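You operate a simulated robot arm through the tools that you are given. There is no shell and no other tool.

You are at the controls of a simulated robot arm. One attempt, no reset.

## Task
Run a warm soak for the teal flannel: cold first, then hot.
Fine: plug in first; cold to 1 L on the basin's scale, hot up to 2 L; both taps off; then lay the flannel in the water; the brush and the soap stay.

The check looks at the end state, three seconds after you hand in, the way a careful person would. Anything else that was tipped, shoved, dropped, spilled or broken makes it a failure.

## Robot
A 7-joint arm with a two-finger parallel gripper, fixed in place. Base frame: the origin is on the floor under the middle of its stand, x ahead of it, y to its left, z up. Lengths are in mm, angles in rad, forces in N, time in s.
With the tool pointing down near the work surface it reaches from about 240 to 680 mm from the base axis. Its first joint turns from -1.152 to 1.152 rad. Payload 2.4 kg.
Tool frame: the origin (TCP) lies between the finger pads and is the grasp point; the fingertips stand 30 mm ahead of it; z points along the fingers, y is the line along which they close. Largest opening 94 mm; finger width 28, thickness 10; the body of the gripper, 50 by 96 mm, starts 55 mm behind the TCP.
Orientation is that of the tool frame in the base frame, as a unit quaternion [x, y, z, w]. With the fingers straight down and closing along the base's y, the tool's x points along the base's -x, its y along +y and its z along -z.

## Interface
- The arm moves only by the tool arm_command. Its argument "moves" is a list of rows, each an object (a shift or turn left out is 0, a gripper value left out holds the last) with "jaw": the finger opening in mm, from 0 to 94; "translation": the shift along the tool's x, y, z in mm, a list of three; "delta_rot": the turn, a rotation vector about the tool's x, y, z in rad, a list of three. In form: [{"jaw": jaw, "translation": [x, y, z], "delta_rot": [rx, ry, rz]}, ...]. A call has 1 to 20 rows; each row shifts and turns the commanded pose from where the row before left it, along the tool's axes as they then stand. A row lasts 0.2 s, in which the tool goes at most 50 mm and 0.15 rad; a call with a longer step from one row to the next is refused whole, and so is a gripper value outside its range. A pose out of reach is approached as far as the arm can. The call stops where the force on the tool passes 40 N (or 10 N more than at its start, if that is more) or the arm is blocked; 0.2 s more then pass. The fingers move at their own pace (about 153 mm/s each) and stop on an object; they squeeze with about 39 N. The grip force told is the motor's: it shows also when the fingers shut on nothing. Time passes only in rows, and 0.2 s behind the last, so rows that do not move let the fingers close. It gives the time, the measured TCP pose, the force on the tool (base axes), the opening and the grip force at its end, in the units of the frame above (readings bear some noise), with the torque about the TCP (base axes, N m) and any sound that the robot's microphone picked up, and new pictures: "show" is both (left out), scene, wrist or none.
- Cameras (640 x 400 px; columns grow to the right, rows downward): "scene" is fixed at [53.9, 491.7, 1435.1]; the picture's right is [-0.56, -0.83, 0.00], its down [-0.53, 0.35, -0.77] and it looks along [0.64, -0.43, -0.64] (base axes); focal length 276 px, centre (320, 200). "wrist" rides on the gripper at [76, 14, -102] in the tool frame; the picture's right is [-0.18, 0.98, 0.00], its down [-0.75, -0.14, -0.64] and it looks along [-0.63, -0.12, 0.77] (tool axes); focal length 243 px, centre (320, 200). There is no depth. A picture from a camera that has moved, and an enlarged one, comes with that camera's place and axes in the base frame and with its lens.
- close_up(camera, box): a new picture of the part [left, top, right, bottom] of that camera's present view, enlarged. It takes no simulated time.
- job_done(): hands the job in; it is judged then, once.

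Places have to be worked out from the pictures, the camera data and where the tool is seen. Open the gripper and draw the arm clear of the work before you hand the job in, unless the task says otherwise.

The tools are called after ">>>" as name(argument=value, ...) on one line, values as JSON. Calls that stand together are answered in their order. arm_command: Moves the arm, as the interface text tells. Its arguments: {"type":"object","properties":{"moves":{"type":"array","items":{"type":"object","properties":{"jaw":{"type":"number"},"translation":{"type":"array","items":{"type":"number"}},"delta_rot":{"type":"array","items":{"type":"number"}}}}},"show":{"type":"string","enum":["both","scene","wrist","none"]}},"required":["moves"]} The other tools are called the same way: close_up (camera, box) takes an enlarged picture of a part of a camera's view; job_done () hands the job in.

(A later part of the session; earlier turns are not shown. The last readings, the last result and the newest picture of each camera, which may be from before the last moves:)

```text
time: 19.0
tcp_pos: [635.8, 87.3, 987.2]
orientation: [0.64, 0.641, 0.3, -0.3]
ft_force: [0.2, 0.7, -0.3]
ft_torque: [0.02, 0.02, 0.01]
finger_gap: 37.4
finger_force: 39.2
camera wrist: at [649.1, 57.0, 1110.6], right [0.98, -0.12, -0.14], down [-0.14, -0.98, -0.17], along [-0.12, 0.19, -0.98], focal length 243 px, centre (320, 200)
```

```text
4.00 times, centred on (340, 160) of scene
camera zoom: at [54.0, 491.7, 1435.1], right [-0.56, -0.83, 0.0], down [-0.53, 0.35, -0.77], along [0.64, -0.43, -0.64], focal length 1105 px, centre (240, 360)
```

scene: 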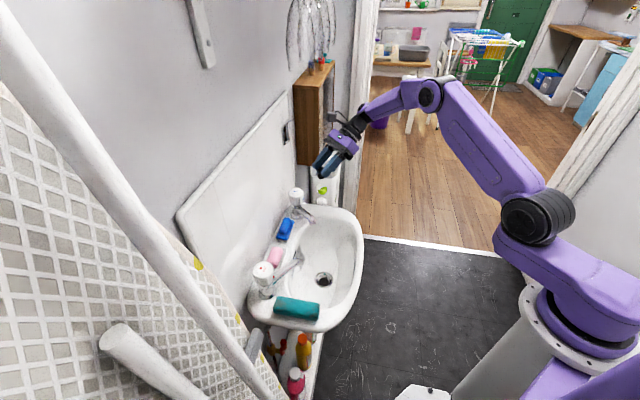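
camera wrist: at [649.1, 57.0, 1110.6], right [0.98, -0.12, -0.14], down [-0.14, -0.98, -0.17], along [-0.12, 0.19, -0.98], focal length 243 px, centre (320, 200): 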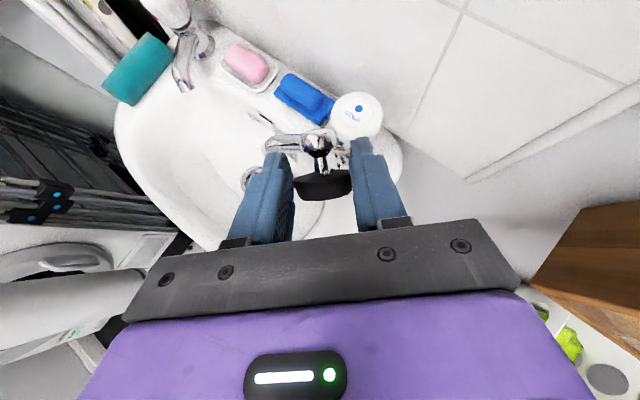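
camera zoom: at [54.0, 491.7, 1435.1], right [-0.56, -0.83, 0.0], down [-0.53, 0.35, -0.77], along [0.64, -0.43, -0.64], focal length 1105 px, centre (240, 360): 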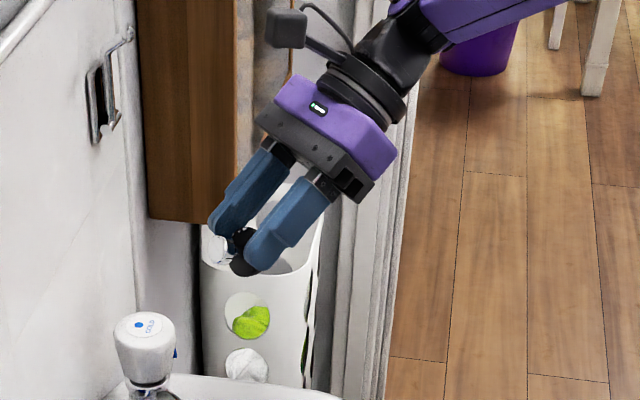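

Tilt is now 50° and everything's tracking. I continue the turn to about 90°.

>>> arm_command(moves=[{"delta_rot": [0, 0.14, 0]}, {"delta_rot": [0, 0.14, 0]}, {"delta_rot": [0, 0.14, 0]}, {"delta_rot": [0, 0.14, 0]}, {"delta_rot": [0, 0.14, 0]}, {}], show="both")

>>> close_up(camera="scene", box=[280, 110, 400, 210])

>>> close_up(camera="wrist", box=[240, 80, 400, 240])

```text
time: 20.4
tcp_pos: [635.3, 87.2, 986.9]
orientation: [0.499, 0.499, 0.502, -0.501]
ft_force: [0.6, 0.4, -0.5]
ft_torque: [-0.02, -0.03, 0.01]
finger_gap: 37.1
finger_force: 39.2
camera wrist: at [648.7, -15.2, 1063.1], right [0.98, 0.0, -0.18], down [-0.14, -0.64, -0.76], along [-0.12, 0.77, -0.63], focal length 243 px, centre (320, 200)
```

scene: 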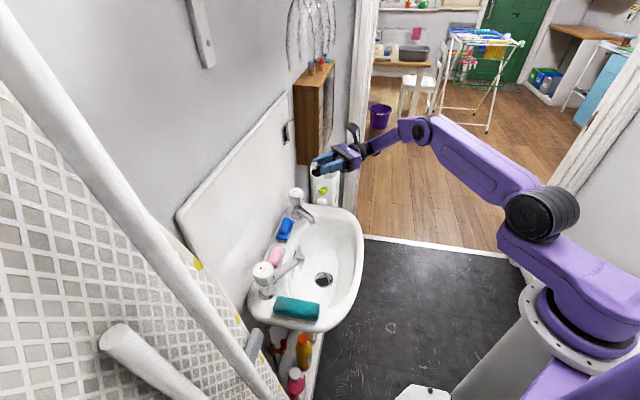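
wrist: 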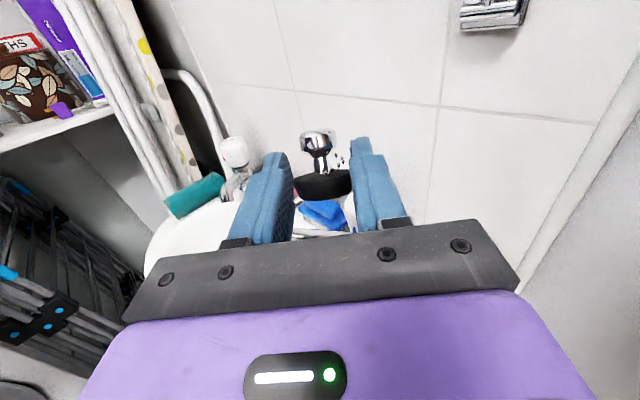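

```text
4.00 times, centred on (340, 160) of scene
camera zoom: at [54.0, 491.7, 1435.1], right [-0.56, -0.83, 0.0], down [-0.53, 0.35, -0.77], along [0.64, -0.43, -0.64], focal length 1105 px, centre (240, 360)
```

zoom: 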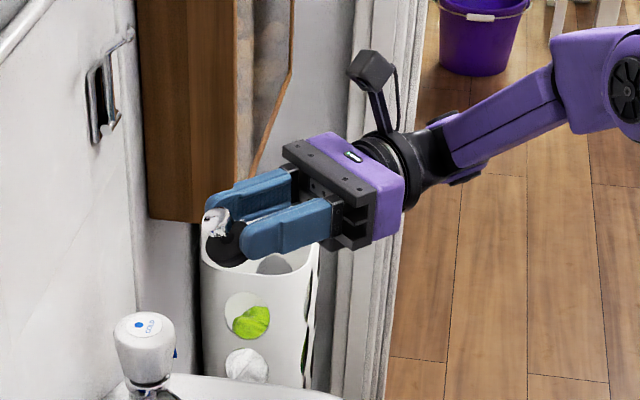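

```text
2.50 times, centred on (320, 160) of wrist
camera zoom: at [648.7, -15.2, 1063.1], right [0.98, 0.0, -0.18], down [-0.14, -0.64, -0.76], along [-0.12, 0.77, -0.63], focal length 606 px, centre (320, 300)
```

zoom: 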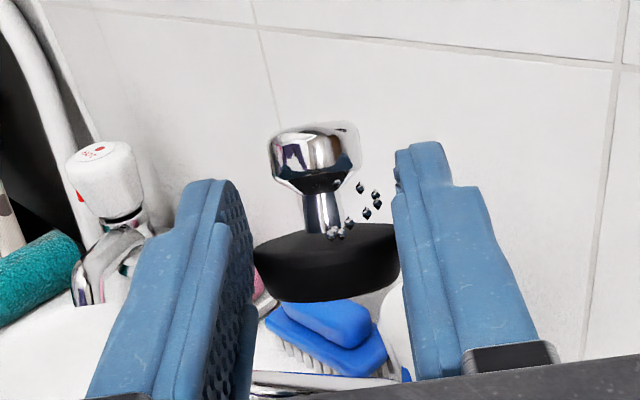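

The knob now leans only about 35° from upright, and the basket turns out to be far back (around x 950), so there is room. I add 8° more and lower toward the deck at about (638,88).

>>> arm_command(moves=[{"delta_rot": [0, 0.14, 0]}, {"translation": [-31, 0.6, -7.6]}, {"translation": [-31, 0.6, -7.6]}, {"translation": [-31, 0.6, -7.6]}, {"translation": [-31, 0.6, -7.6]}, {}], show="both")

>>> close_up(camera="scene", box=[280, 140, 400, 240])

>>> close_up(camera="wrist", box=[240, 80, 400, 240])

```text
time: 21.8
tcp_pos: [624.8, 78.1, 897.5]
orientation: [-0.462, -0.463, -0.534, 0.535]
ft_force: [2.7, -0.2, -0.8]
ft_torque: [0.0, 0.02, -0.05]
finger_gap: 37.1
finger_force: 38.8
out of reach, approached as far as the arm can: row 4, 5
camera wrist: at [638.9, -32.7, 957.8], right [0.98, 0.03, -0.18], down [-0.14, -0.53, -0.84], along [-0.12, 0.85, -0.51], focal length 243 px, centre (320, 200)
```

scene: 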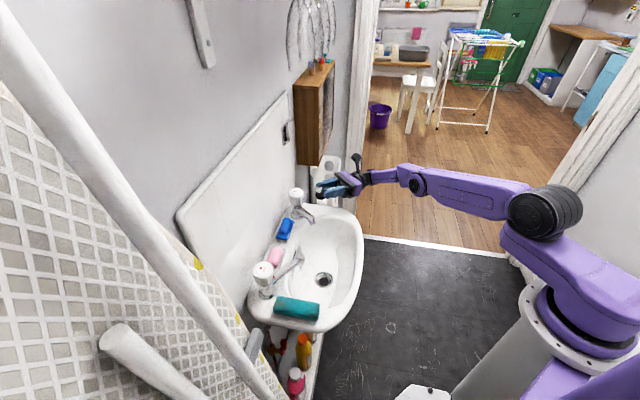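
wrist: 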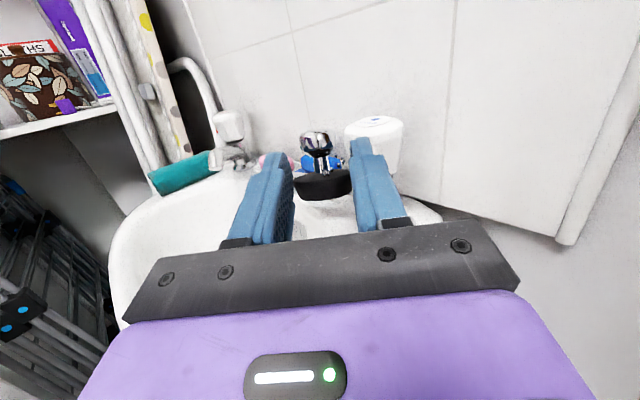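

```text
4.00 times, centred on (340, 190) of scene
camera zoom: at [53.9, 491.7, 1435.1], right [-0.56, -0.83, 0.0], down [-0.53, 0.35, -0.77], along [0.64, -0.43, -0.64], focal length 1105 px, centre (240, 240)
```

zoom: 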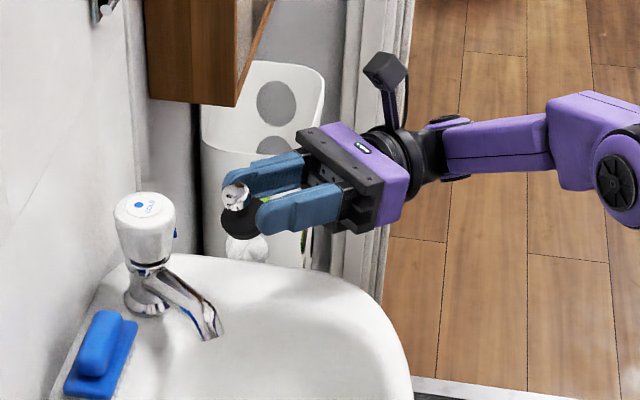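

```text
2.50 times, centred on (320, 160) of wrist
camera zoom: at [638.9, -32.7, 957.8], right [0.98, 0.03, -0.18], down [-0.14, -0.53, -0.84], along [-0.12, 0.85, -0.51], focal length 606 px, centre (320, 300)
```

zoom: 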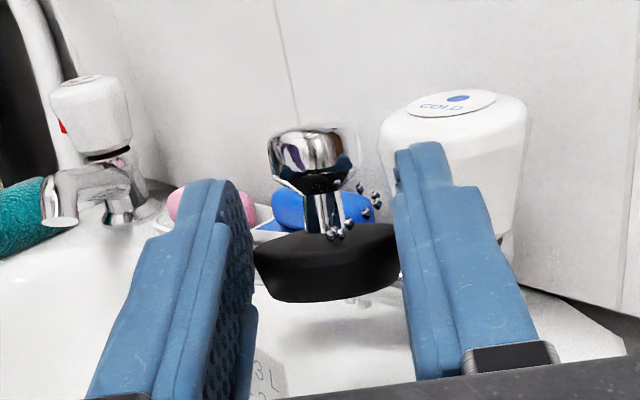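

The arm is fully stretched here, so this pose is out of reach. I turn the tool about the vertical by 25° so it points more outward (wrist nearer to the base), then read the pose.

>>> arm_command(moves=[{"delta_rot": [-0.144, 0, -0.0202]}, {"delta_rot": [-0.144, 0, -0.0202]}, {"delta_rot": [-0.144, 0, -0.0202]}, {}, {}], show="both")

>>> close_up(camera="scene", box=[280, 140, 400, 240])

>>> close_up(camera="wrist", box=[220, 80, 440, 240])

```text
time: 23.0
tcp_pos: [623.8, 80.3, 897.0]
orientation: [0.553, 0.351, 0.637, -0.406]
ft_force: [0.1, -0.3, -1.0]
ft_torque: [0.0, 0.04, -0.01]
finger_gap: 37.0
finger_force: 39.4
camera wrist: at [588.5, -27.4, 959.1], right [0.9, -0.39, -0.18], down [-0.35, -0.42, -0.84], along [0.25, 0.82, -0.52], focal length 243 px, centre (320, 200)
```

scene: 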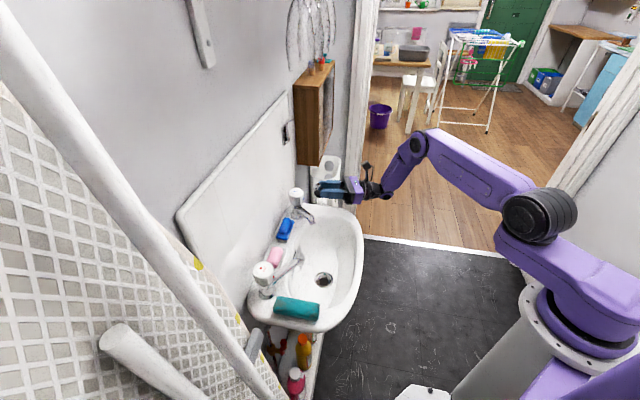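
wrist: 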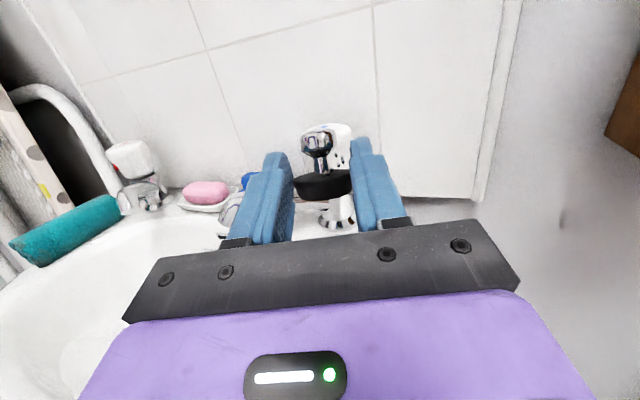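

```text
4.00 times, centred on (340, 190) of scene
camera zoom: at [53.9, 491.7, 1435.1], right [-0.56, -0.83, 0.0], down [-0.53, 0.35, -0.77], along [0.64, -0.43, -0.64], focal length 1105 px, centre (240, 240)
```

zoom: 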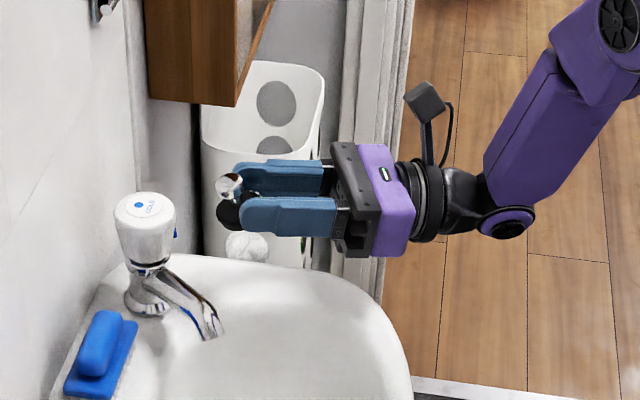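

```text
2.50 times, centred on (330, 160) of wrist
camera zoom: at [588.5, -27.4, 959.1], right [0.9, -0.39, -0.18], down [-0.35, -0.42, -0.84], along [0.25, 0.82, -0.52], focal length 606 px, centre (295, 300)
```

zoom: 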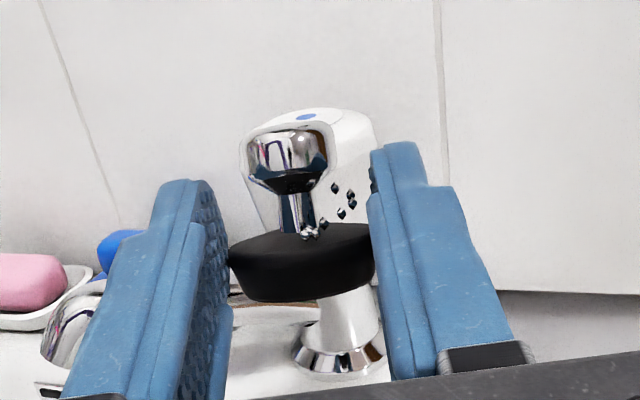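

The pose followed. Now I go to about (630,75,850), still above the deck, and check heights from both views.

>>> arm_command(moves=[{"translation": [-23.1, 3.8, -4.2]}, {"translation": [-23.1, 3.8, -4.2]}, {}], show="both")

>>> close_up(camera="scene", box=[280, 150, 380, 230])

>>> close_up(camera="wrist", box=[220, 80, 440, 240])

```text
time: 23.7
tcp_pos: [630.0, 73.7, 857.1]
orientation: [0.546, 0.352, 0.639, -0.412]
ft_force: [-1.4, -0.1, 5.0]
ft_torque: [-0.32, 0.36, -0.02]
finger_gap: 37.0
finger_force: 38.7
stopped in row 3: the force on the tool passed its limit at 52 N (the readings are from after the stop); the commanded pose is now the measured one
camera wrist: at [595.1, -34.4, 916.8], right [0.91, -0.38, -0.18], down [-0.34, -0.41, -0.85], along [0.25, 0.83, -0.5], focal length 243 px, centre (320, 200)
```

scene: 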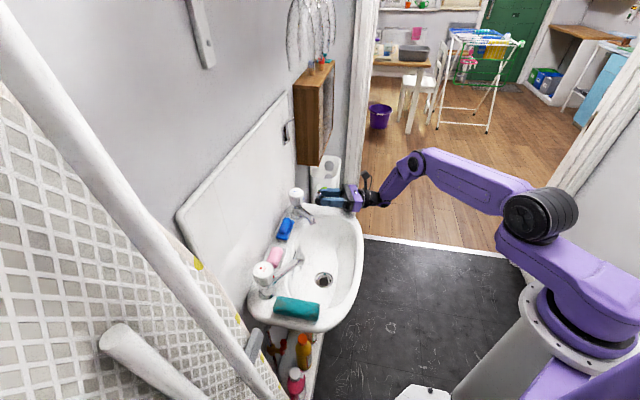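
wrist: 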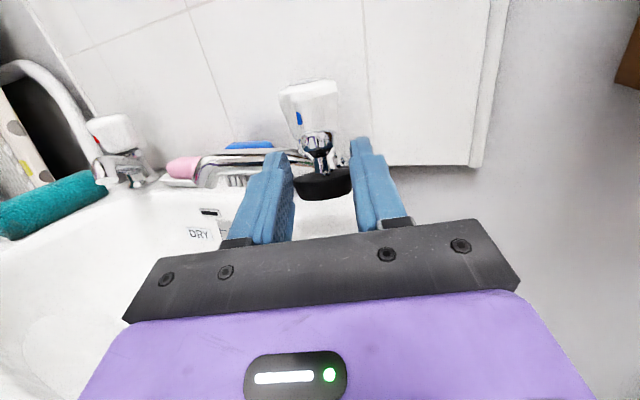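

```text
5.00 times, centred on (330, 190) of scene
camera zoom: at [53.8, 491.7, 1435.1], right [-0.56, -0.83, 0.0], down [-0.53, 0.35, -0.77], along [0.64, -0.43, -0.64], focal length 1382 px, centre (270, 250)
```

zoom: 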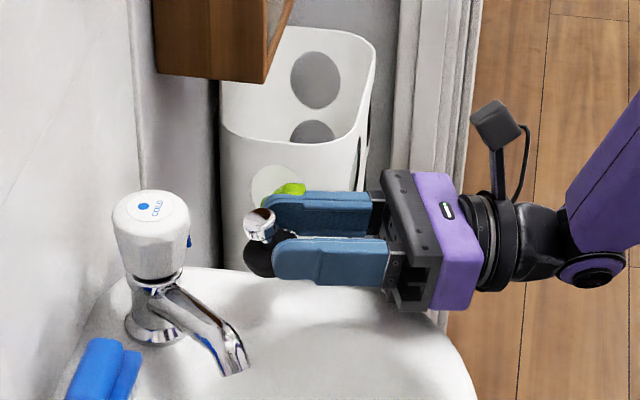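

```text
2.50 times, centred on (330, 160) of wrist
camera zoom: at [595.1, -34.4, 916.8], right [0.91, -0.38, -0.18], down [-0.34, -0.41, -0.85], along [0.25, 0.83, -0.5], focal length 606 px, centre (295, 300)
```

zoom: 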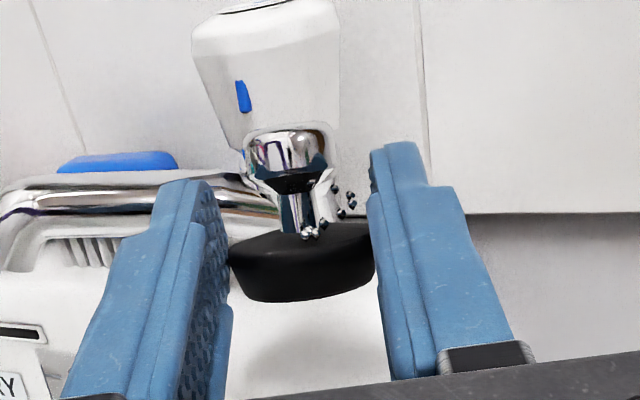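

The gripper body's lower corner touched the basin's front rim about 90 mm behind the TCP, before the plug reached the deck. I lift 30 mm and reduce the tilt to about 70° so the body stays above the rim; I will then right the plug by letting its lower edge touch the deck and drawing back in an arc.

>>> arm_command(moves=[{"translation": [20, 0, 3]}, {"translation": [15, 0, 2]}, {"delta_rot": [0, -0.122, 0]}, {"delta_rot": [0, -0.122, 0]}, {"delta_rot": [0, -0.122, 0]}, {"delta_rot": [0, -0.122, 0]}, {}], show="both")

>>> close_up(camera="scene", box=[280, 150, 380, 230])

>>> close_up(camera="wrist", box=[220, 80, 440, 240])

```text
time: 25.3
tcp_pos: [629.4, 73.7, 892.1]
orientation: [0.686, 0.44, 0.488, -0.313]
ft_force: [-0.1, -1.1, -0.4]
ft_torque: [0.0, 0.03, 0.0]
finger_gap: 37.4
finger_force: 38.8
camera wrist: at [611.8, 3.3, 998.0], right [0.87, -0.46, -0.17], down [-0.48, -0.72, -0.5], along [0.11, 0.52, -0.85], focal length 243 px, centre (320, 200)
```

scene: 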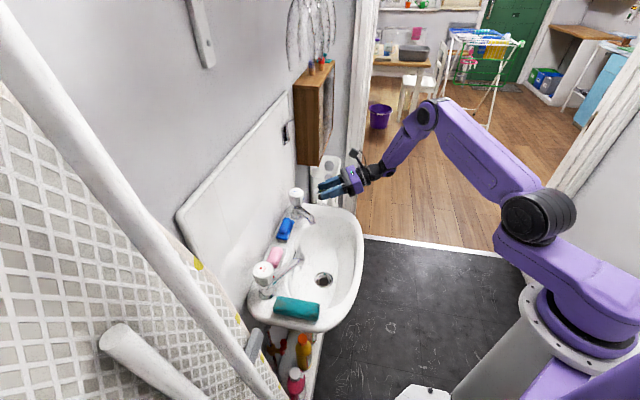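
wrist: 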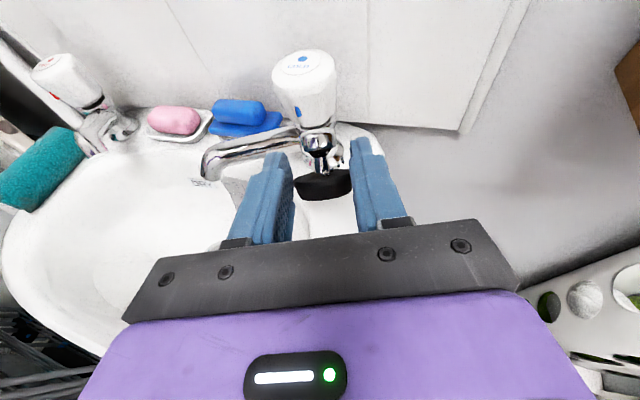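

```text
5.00 times, centred on (330, 190) of scene
camera zoom: at [53.9, 491.7, 1435.1], right [-0.56, -0.83, 0.0], down [-0.53, 0.35, -0.77], along [0.64, -0.43, -0.64], focal length 1382 px, centre (270, 250)
```

zoom: 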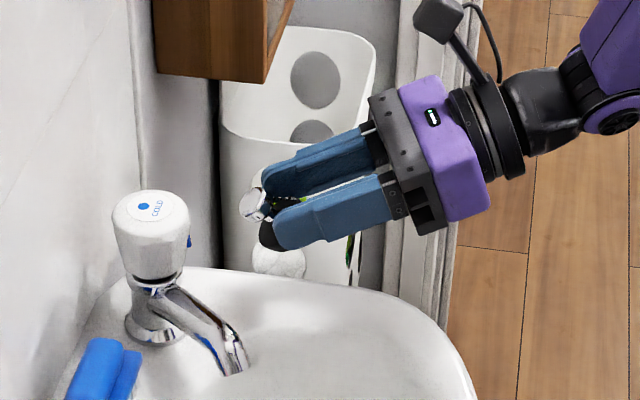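

```text
2.50 times, centred on (330, 160) of wrist
camera zoom: at [611.8, 3.3, 998.0], right [0.87, -0.46, -0.17], down [-0.48, -0.72, -0.5], along [0.11, 0.52, -0.85], focal length 606 px, centre (295, 300)
```

zoom: 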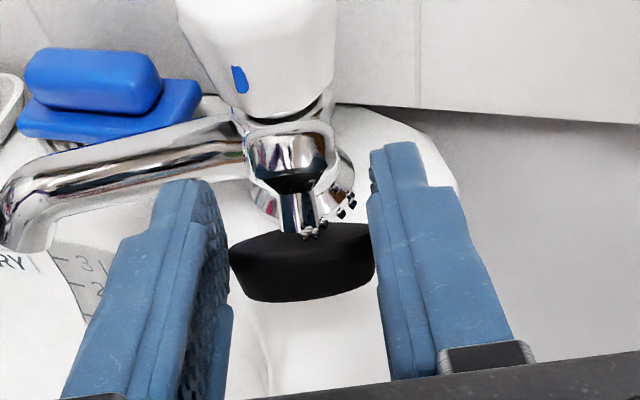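

Tilt is 71° now and the plug hangs above the deck next to the tap. I move to just above the contact start point, about 27 mm lower.

>>> arm_command(moves=[{"translation": [-9.6, -1.7, 13.5]}, {"translation": [-9.6, -1.7, 13.4]}, {}], show="both")

>>> close_up(camera="scene", box=[290, 170, 370, 230])

>>> close_up(camera="wrist", box=[220, 80, 440, 240])

```text
time: 26.1
tcp_pos: [635.3, 92.4, 865.0]
orientation: [0.686, 0.439, 0.489, -0.313]
ft_force: [-0.5, 0.4, -1.0]
ft_torque: [-0.05, -0.01, -0.02]
finger_gap: 37.1
finger_force: 39.3
camera wrist: at [618.5, 22.1, 971.8], right [0.87, -0.46, -0.17], down [-0.48, -0.72, -0.5], along [0.11, 0.52, -0.85], focal length 243 px, centre (320, 200)
```

scene: 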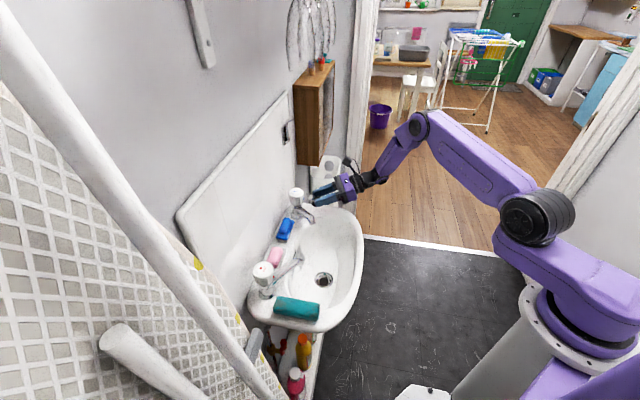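
wrist: 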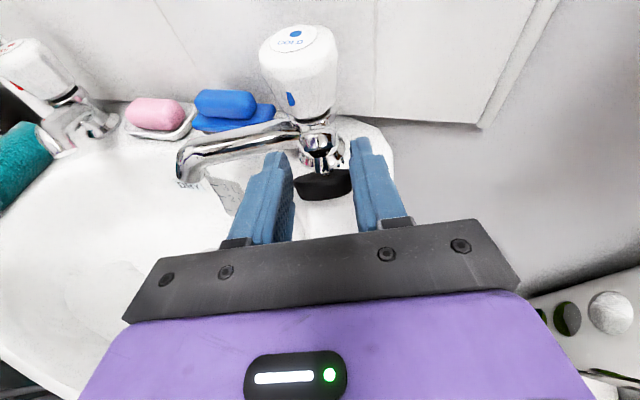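

```text
6.67 times, centred on (330, 200) of scene
camera zoom: at [53.9, 491.7, 1435.1], right [-0.56, -0.83, 0.0], down [-0.53, 0.35, -0.77], along [0.64, -0.43, -0.64], focal length 1842 px, centre (253, 200)
```

zoom: 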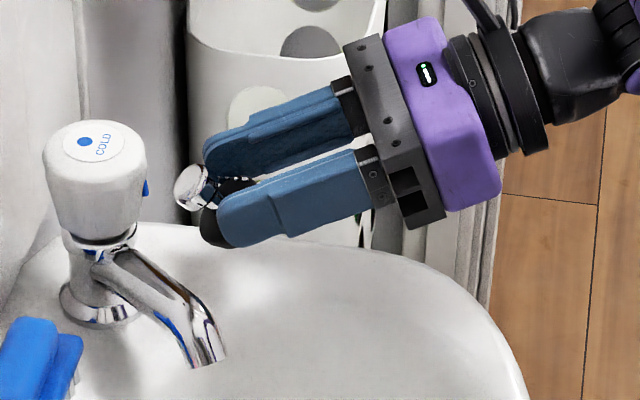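

```text
2.50 times, centred on (330, 160) of wrist
camera zoom: at [618.5, 22.1, 971.8], right [0.87, -0.46, -0.17], down [-0.48, -0.72, -0.5], along [0.11, 0.52, -0.85], focal length 606 px, centre (295, 300)
```

zoom: 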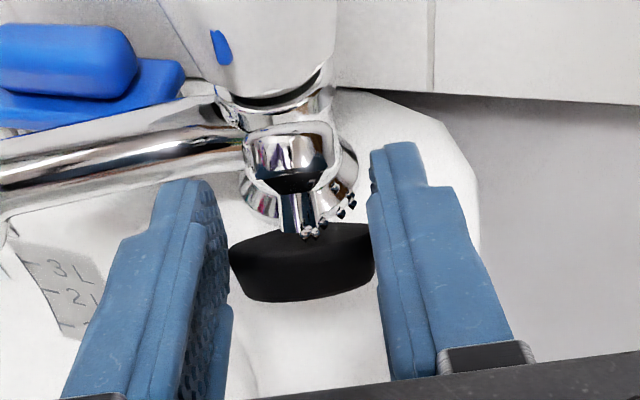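

There's clearance all round the knob. I lower 20 mm in small steps and watch the force.

>>> arm_command(moves=[{"translation": [-4.7, 0, 1.64]}, {"translation": [-4.7, 0, 1.64]}, {"translation": [-4.7, 0, 1.64]}, {"translation": [-4.7, 0, 1.64]}, {}], show="none")

>>> close_up(camera="scene", box=[290, 170, 370, 230])

>>> close_up(camera="wrist", box=[220, 80, 440, 240])

```text
time: 27.3
tcp_pos: [635.2, 91.2, 846.1]
orientation: [0.686, 0.44, 0.488, -0.313]
ft_force: [-0.3, -1.1, 0.2]
ft_torque: [-0.02, -0.04, -0.01]
finger_gap: 36.9
finger_force: 39.0
```

```text
6.67 times, centred on (330, 200) of scene
camera zoom: at [54.0, 491.7, 1435.1], right [-0.56, -0.83, 0.0], down [-0.53, 0.35, -0.77], along [0.64, -0.43, -0.64], focal length 1842 px, centre (253, 200)
```

zoom: 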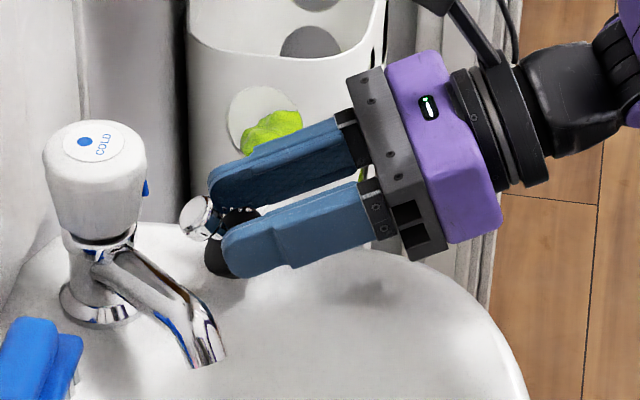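

```text
2.50 times, centred on (330, 160) of wrist
camera zoom: at [617.0, 20.5, 951.9], right [0.87, -0.46, -0.17], down [-0.48, -0.72, -0.5], along [0.11, 0.52, -0.85], focal length 606 px, centre (295, 300)
```

zoom: 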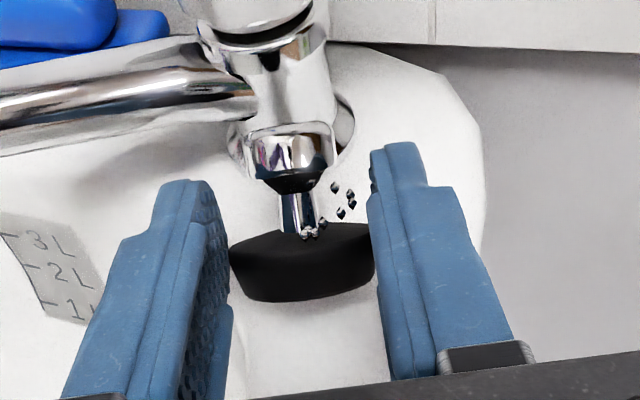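

No contact yet at z 846, as expected. I continue down with finer steps.

>>> arm_command(moves=[{"translation": [-2.4, 0, 0.82]}, {"translation": [-2.4, 0, 0.82]}, {}], show="none")

>>> close_up(camera="scene", box=[290, 170, 370, 230])

```text
time: 28.1
tcp_pos: [635.2, 91.0, 841.7]
orientation: [0.685, 0.441, 0.488, -0.315]
ft_force: [1.1, 1.1, 0.2]
ft_torque: [0.0, 0.0, 0.01]
finger_gap: 37.2
finger_force: 39.4
```

```text
6.67 times, centred on (330, 200) of scene
camera zoom: at [54.0, 491.7, 1435.1], right [-0.56, -0.83, 0.0], down [-0.53, 0.35, -0.77], along [0.64, -0.43, -0.64], focal length 1842 px, centre (253, 200)
```

zoom: 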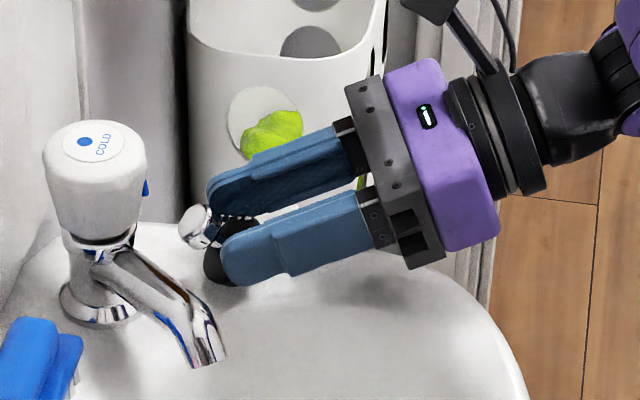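

Still free at z 842. Down a few more millimetres.

>>> arm_command(moves=[{"translation": [-1.9, 0, 0.66]}, {"translation": [-1.9, 0, 0.66]}, {}], show="none")

```text
time: 28.9
tcp_pos: [635.1, 91.9, 838.3]
orientation: [0.684, 0.439, 0.49, -0.314]
ft_force: [-3.5, -2.0, 11.8]
ft_torque: [0.19, 0.02, 0.06]
finger_gap: 37.0
finger_force: 39.5
```

Contact: about 12 N upward under the plug's edge. Now I draw back along an arc so the plug rotates upright about that edge, starting with two short steps.

>>> arm_command(moves=[{"translation": [-0.99, 0, -3.47]}, {"translation": [-1.56, 0, -3.27]}, {}], show="none")

>>> close_up(camera="wrist", box=[220, 80, 440, 240])

>>> close_up(camera="scene", box=[290, 170, 370, 230])

```text
time: 29.7
tcp_pos: [632.5, 87.0, 837.8]
orientation: [0.682, 0.44, 0.491, -0.316]
ft_force: [7.5, 13.6, 19.5]
ft_torque: [0.97, -0.48, -0.01]
finger_gap: 37.0
finger_force: 38.6
```

```text
2.50 times, centred on (330, 160) of wrist
camera zoom: at [614.2, 15.9, 943.5], right [0.87, -0.46, -0.17], down [-0.48, -0.72, -0.51], along [0.11, 0.53, -0.84], focal length 606 px, centre (295, 300)
```

zoom: 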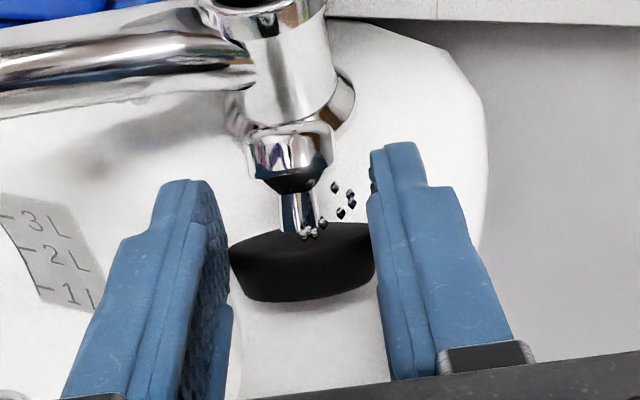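

```text
6.67 times, centred on (330, 200) of scene
camera zoom: at [53.7, 491.9, 1435.0], right [-0.56, -0.83, 0.0], down [-0.53, 0.35, -0.77], along [0.64, -0.43, -0.64], focal length 1842 px, centre (253, 200)
```

zoom: 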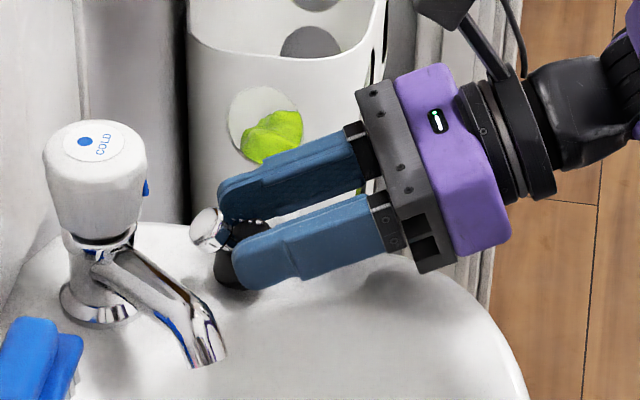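

Force rose to about 25 N but the plug did not turn in the grip. I look at it closely to judge its real lean before deciding.

>>> close_up(camera="scene", box=[305, 192, 335, 217])

>>> close_up(camera="wrist", box=[285, 120, 365, 210])

```text
16.00 times, centred on (320, 204) of scene
camera zoom: at [53.7, 491.9, 1435.0], right [-0.56, -0.83, 0.0], down [-0.53, 0.35, -0.77], along [0.64, -0.43, -0.64], focal length 4421 px, centre (320, 128)
```

zoom: 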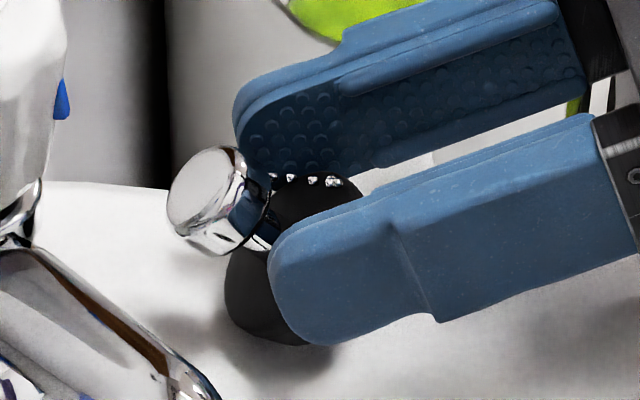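

```text
4.44 times, centred on (325, 165) of wrist
camera zoom: at [614.2, 15.9, 943.5], right [0.87, -0.46, -0.17], down [-0.48, -0.72, -0.51], along [0.11, 0.53, -0.84], focal length 1078 px, centre (298, 356)
```

zoom: 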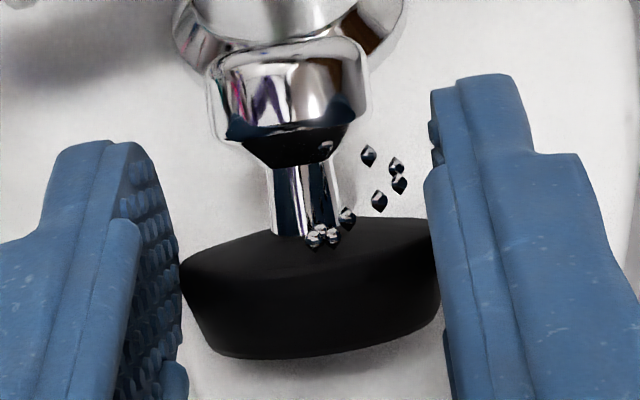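

The plug leans about 40° from upright now (knob about 50° up). I try one more short backward step to see whether it starts to turn in the grip.

>>> arm_command(moves=[{"translation": [-1.4, 0, -3.1]}, {"translation": [-1.4, 0, -3.1]}, {}], show="none")

>>> close_up(camera="wrist", box=[285, 120, 365, 210])

>>> close_up(camera="scene", box=[305, 192, 335, 217])

```text
time: 30.5
tcp_pos: [628.0, 80.2, 837.3]
orientation: [0.681, 0.44, 0.491, -0.317]
ft_force: [5.4, 14.0, 25.5]
ft_torque: [1.15, -0.49, 0.04]
finger_gap: 37.2
finger_force: 39.1
```

```text
4.44 times, centred on (325, 165) of wrist
camera zoom: at [610.5, 8.3, 943.1], right [0.87, -0.46, -0.17], down [-0.48, -0.71, -0.51], along [0.11, 0.53, -0.84], focal length 1078 px, centre (298, 356)
```

zoom: 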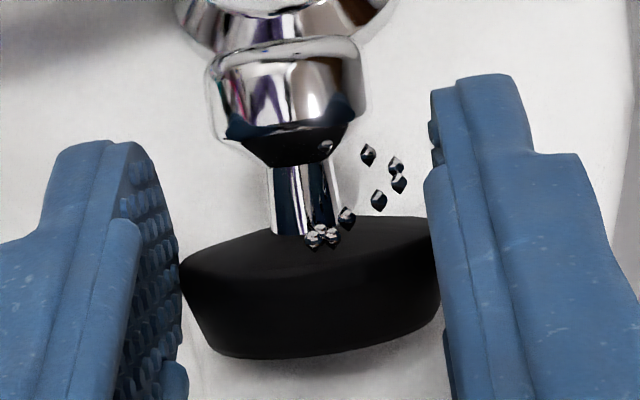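

```text
16.00 times, centred on (320, 204) of scene
camera zoom: at [53.5, 491.9, 1435.0], right [-0.56, -0.83, 0.0], down [-0.53, 0.35, -0.77], along [0.64, -0.43, -0.64], focal length 4421 px, centre (320, 128)
```

zoom: 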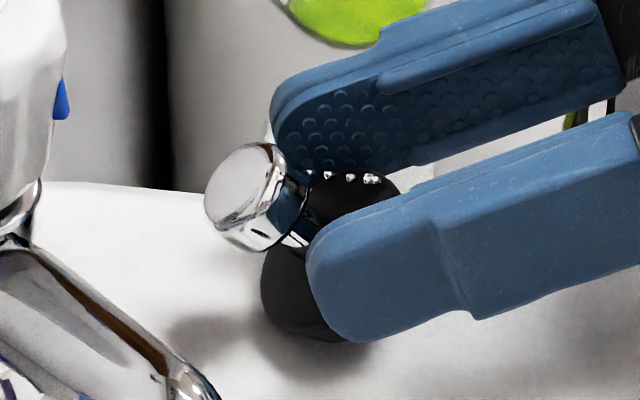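

The plug only slides; the grip is rigid. I lift off, yaw the tool back toward +y so its body is outside the basin's edge, and raise the tilt to 85°.

>>> arm_command(moves=[{"translation": [14.2, 0, -4.9]}, {"translation": [18.9, 0, -6.6]}, {"delta_rot": [0.122, 0, -0.0423]}, {"delta_rot": [0.122, 0, -0.0423]}, {"delta_rot": [0, 0.124, 0]}, {"delta_rot": [0, 0.124, 0]}, {}], show="both")

>>> close_up(camera="scene", box=[290, 170, 370, 230])

```text
time: 32.1
tcp_pos: [627.6, 78.8, 870.5]
orientation: [0.563, 0.473, 0.519, -0.436]
ft_force: [0.5, -0.4, 0.0]
ft_torque: [0.0, -0.01, -0.02]
finger_gap: 37.4
finger_force: 39.6
camera wrist: at [625.1, -17.6, 955.4], right [0.97, -0.18, -0.18], down [-0.26, -0.67, -0.7], along [0.0, 0.72, -0.69], focal length 243 px, centre (320, 200)
```

scene: 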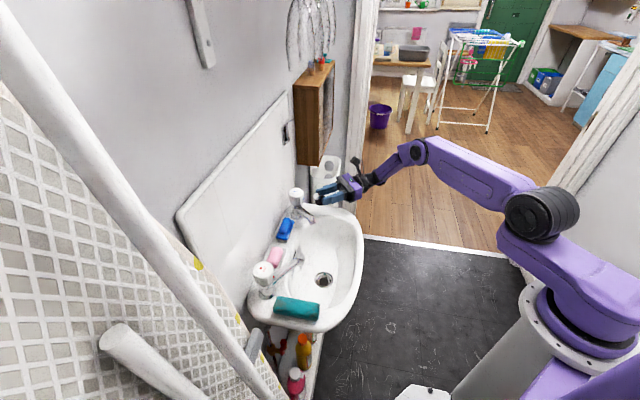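
wrist: 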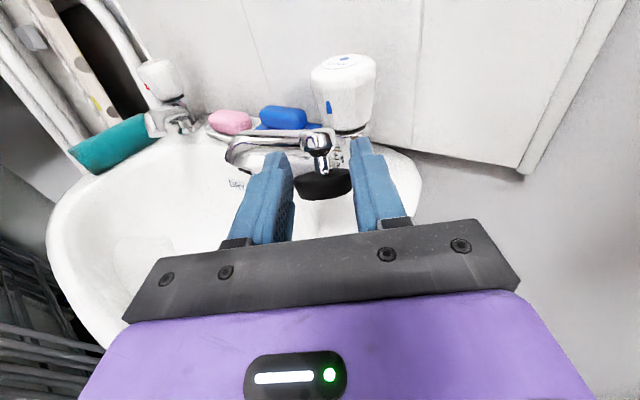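

```text
6.67 times, centred on (330, 200) of scene
camera zoom: at [54.0, 491.7, 1435.1], right [-0.56, -0.83, 0.0], down [-0.53, 0.35, -0.77], along [0.64, -0.43, -0.64], focal length 1842 px, centre (253, 200)
```

zoom: 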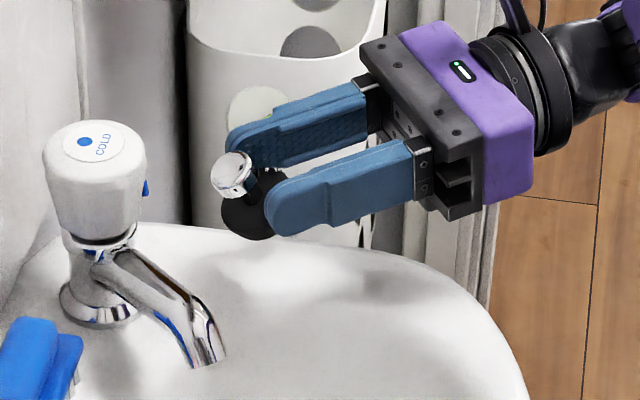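

Tilt 85°, the knob nearly upright with the body outside the basin edge. I move over the spot and go down to z 850.

>>> arm_command(moves=[{"translation": [-7, 4.5, -1.6]}, {"translation": [-7, 4.4, -1.7]}, {"translation": [-6.8, 0, 0]}, {}], show="none")

>>> close_up(camera="scene", box=[290, 170, 370, 230])

>>> close_up(camera="wrist", box=[240, 100, 400, 240])

```text
time: 33.1
tcp_pos: [636.8, 71.6, 849.7]
orientation: [0.563, 0.474, 0.518, -0.436]
ft_force: [0.1, -0.4, -1.0]
ft_torque: [-0.02, 0.03, -0.02]
finger_gap: 37.0
finger_force: 38.9
```

```text
6.67 times, centred on (330, 200) of scene
camera zoom: at [54.0, 491.7, 1435.1], right [-0.56, -0.83, 0.0], down [-0.53, 0.35, -0.77], along [0.64, -0.43, -0.64], focal length 1842 px, centre (253, 200)
```

zoom: 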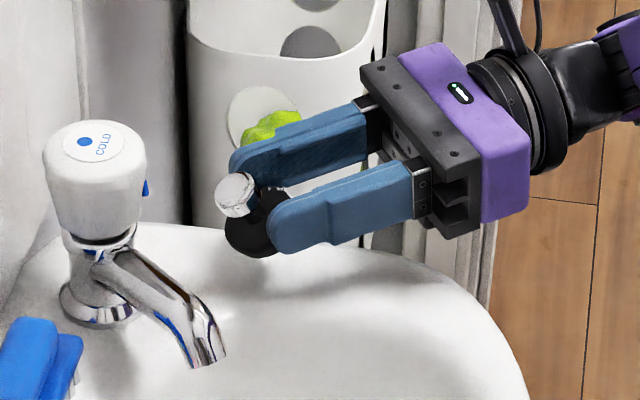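

```text
2.86 times, centred on (320, 170) of wrist
camera zoom: at [633.2, -24.6, 934.3], right [0.97, -0.18, -0.18], down [-0.26, -0.67, -0.7], along [0.0, 0.72, -0.69], focal length 693 px, centre (320, 286)
```

zoom: 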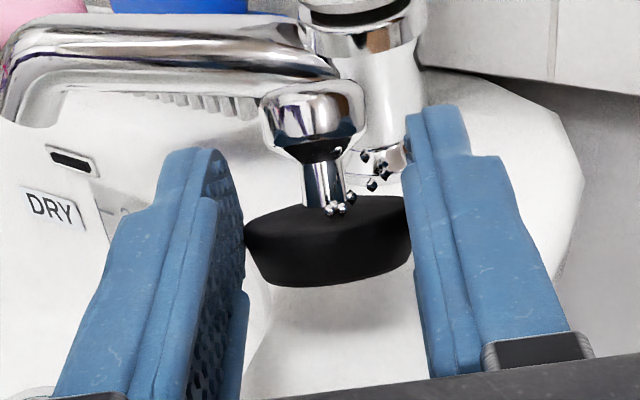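

Clear so far at z 850. I lower in 3 mm steps toward expected contact near z 833.

>>> arm_command(moves=[{"translation": [-3, 0, 0.25]}, {"translation": [-3, 0, 0.25]}, {"translation": [-3, 0, 0.25]}, {"translation": [-3, 0, 0.25]}, {}], show="none")

>>> close_up(camera="scene", box=[290, 170, 370, 230])

```text
time: 34.3
tcp_pos: [634.1, 72.7, 837.0]
orientation: [0.563, 0.475, 0.517, -0.436]
ft_force: [-0.1, 0.1, -0.5]
ft_torque: [-0.03, -0.04, -0.03]
finger_gap: 37.1
finger_force: 38.9
```

```text
6.67 times, centred on (330, 200) of scene
camera zoom: at [54.0, 491.7, 1435.1], right [-0.56, -0.83, 0.0], down [-0.53, 0.35, -0.77], along [0.64, -0.43, -0.64], focal length 1842 px, centre (253, 200)
```

zoom: 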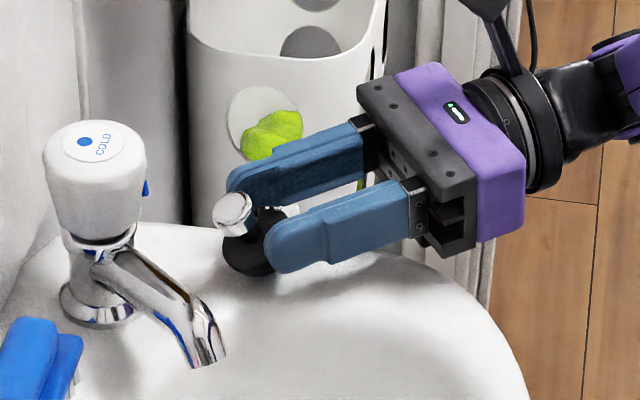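

No contact yet and no reach problem. I continue in 1.5 mm steps.

>>> arm_command(moves=[{"translation": [-1.5, 0, 0.12]}, {"translation": [-1.5, 0, 0.12]}, {"translation": [-1.5, 0, 0.12]}, {}], show="none")

```text
time: 35.3
tcp_pos: [636.2, 70.9, 832.7]
orientation: [0.563, 0.474, 0.518, -0.436]
ft_force: [0.0, 0.0, -0.8]
ft_torque: [0.0, -0.02, 0.03]
finger_gap: 37.2
finger_force: 38.7
```

>>> arm_command(moves=[{"translation": [-1.5, 0, 0.12]}, {"translation": [-1.5, 0, 0.12]}, {}], show="none")

>>> close_up(camera="scene", box=[290, 170, 370, 230])

```text
time: 36.1
tcp_pos: [636.6, 73.3, 831.1]
orientation: [0.562, 0.474, 0.519, -0.436]
ft_force: [-3.0, -0.4, 4.7]
ft_torque: [0.14, 0.04, 0.06]
finger_gap: 37.5
finger_force: 39.4
```

```text
6.67 times, centred on (330, 200) of scene
camera zoom: at [53.8, 491.6, 1435.1], right [-0.56, -0.83, 0.0], down [-0.53, 0.35, -0.77], along [0.64, -0.43, -0.64], focal length 1842 px, centre (253, 200)
```

zoom: 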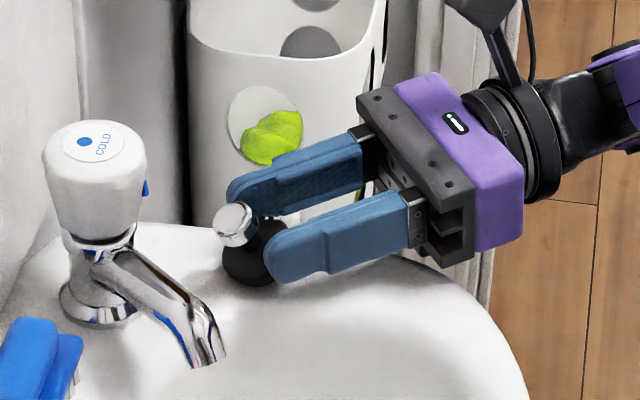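

The plug's edge touches the deck (5 N). I tip the tool a little further (about 4.5°) while following down, to bring the plug closer to upright before releasing.

>>> arm_command(moves=[{"translation": [-0.5, 0, 0], "delta_rot": [0, 0.04, 0]}, {"translation": [-1.2, 0, 0], "delta_rot": [0, 0.04, 0]}, {}], show="none")

>>> close_up(camera="scene", box=[305, 192, 335, 217])

>>> close_up(camera="wrist", box=[240, 100, 400, 240])

```text
time: 36.9
tcp_pos: [637.3, 74.2, 828.5]
orientation: [0.542, 0.456, 0.54, -0.455]
ft_force: [-0.6, 0.2, -0.5]
ft_torque: [0.0, -0.01, 0.04]
finger_gap: 37.0
finger_force: 38.5
```

```text
16.00 times, centred on (320, 204) of scene
camera zoom: at [53.9, 491.7, 1435.1], right [-0.56, -0.83, 0.0], down [-0.53, 0.35, -0.77], along [0.64, -0.43, -0.64], focal length 4421 px, centre (320, 128)
```

zoom: 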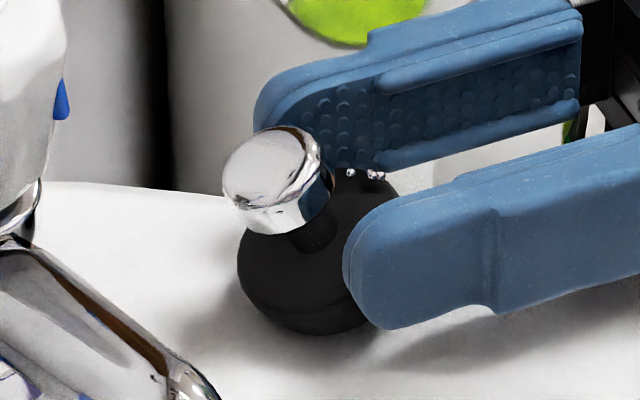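

```text
2.86 times, centred on (320, 170) of wrist
camera zoom: at [632.6, -29.2, 906.1], right [0.97, -0.17, -0.18], down [-0.25, -0.61, -0.75], along [0.01, 0.77, -0.63], focal length 693 px, centre (320, 286)
```

zoom: 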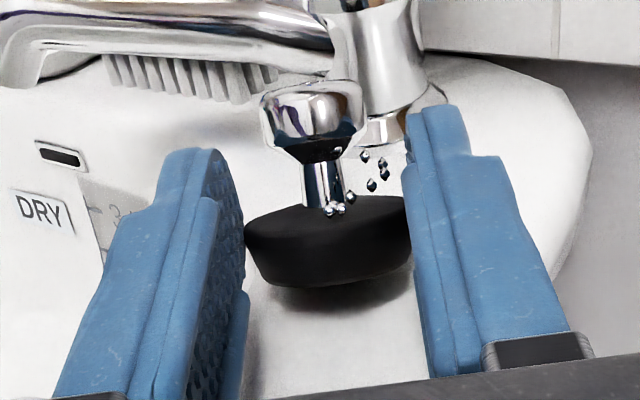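

Tilt is 90°, the plug leans only about 25° now. I add another 6° and follow down about 3 mm.

>>> arm_command(moves=[{"translation": [0, 0, 0], "delta_rot": [0, 0.05, 0]}, {"translation": [-1, 0, 0], "delta_rot": [0, 0.05, 0]}, {"translation": [-1.5, 0, 0]}, {}], show="none")

>>> close_up(camera="scene", box=[290, 170, 370, 230])

>>> close_up(camera="wrist", box=[240, 100, 400, 240])

```text
time: 37.9
tcp_pos: [631.0, 72.9, 828.4]
orientation: [0.528, 0.445, 0.553, -0.466]
ft_force: [0.7, 0.0, 0.1]
ft_torque: [0.02, 0.03, -0.04]
finger_gap: 36.9
finger_force: 38.9
out of reach, approached as far as the arm can: row 1
```

```text
6.67 times, centred on (330, 200) of scene
camera zoom: at [53.9, 491.7, 1435.1], right [-0.56, -0.83, 0.0], down [-0.53, 0.35, -0.77], along [0.64, -0.43, -0.64], focal length 1842 px, centre (253, 200)
```

zoom: 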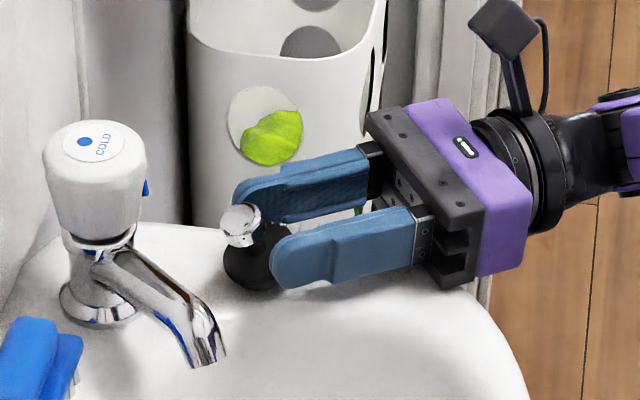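

```text
2.86 times, centred on (320, 170) of wrist
camera zoom: at [626.2, -32.7, 901.0], right [0.97, -0.16, -0.18], down [-0.24, -0.57, -0.78], along [0.02, 0.8, -0.59], focal length 693 px, centre (320, 286)
```

zoom: 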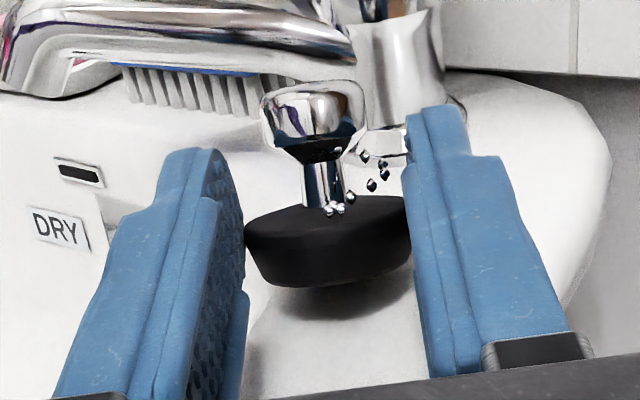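

About 20° of lean left and no force yet. I lower by 1 mm steps until it touches.

>>> arm_command(moves=[{"translation": [-1, 0, 0]}, {"translation": [-1, 0, 0]}, {}], show="none")

>>> close_up(camera="scene", box=[305, 192, 335, 217])

```text
time: 38.7
tcp_pos: [620.9, 72.6, 832.0]
orientation: [0.512, 0.433, 0.568, -0.476]
ft_force: [10.1, -3.2, 15.7]
ft_torque: [-0.93, 0.63, 0.66]
finger_gap: 37.4
finger_force: 39.2
out of reach, approached as far as the arm can: row 1, 2
```

```text
16.00 times, centred on (320, 204) of scene
camera zoom: at [53.9, 491.6, 1435.1], right [-0.56, -0.83, 0.0], down [-0.53, 0.35, -0.77], along [0.64, -0.43, -0.64], focal length 4421 px, centre (320, 128)
```

zoom: 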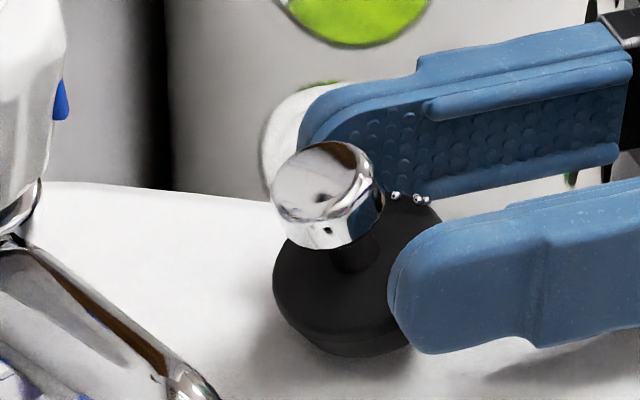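

Going lower here exceeded the reach: the pose drifted and the body leaned on the rim. I back up a little and return to the 90° tilt pose that was reachable, just touching the deck.

>>> arm_command(moves=[{"translation": [5, 0, 0]}, {"delta_rot": [0, -0.05, 0]}, {"delta_rot": [0, -0.05, 0]}, {"translation": [0, 6.5, 1.3]}, {"translation": [-2, 6.2, 1.3]}, {}], show="none")

>>> close_up(camera="scene", box=[290, 170, 370, 230])

```text
time: 40.1
tcp_pos: [632.2, 73.2, 832.3]
orientation: [0.542, 0.457, 0.539, -0.455]
ft_force: [-0.1, 0.7, -0.8]
ft_torque: [-0.01, 0.01, 0.02]
finger_gap: 37.0
finger_force: 38.7
```

```text
6.67 times, centred on (330, 200) of scene
camera zoom: at [53.9, 491.7, 1435.1], right [-0.56, -0.83, 0.0], down [-0.53, 0.35, -0.77], along [0.64, -0.43, -0.64], focal length 1842 px, centre (253, 200)
```

zoom: 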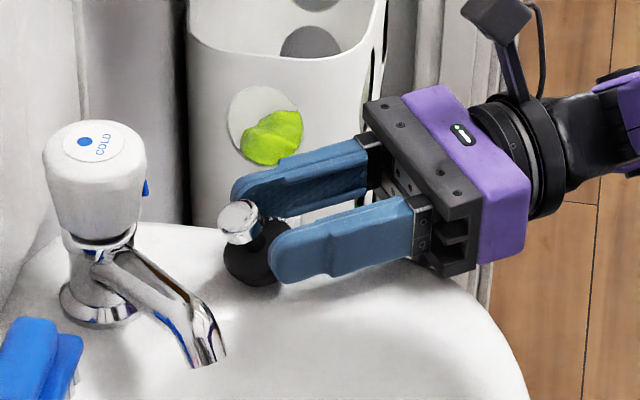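

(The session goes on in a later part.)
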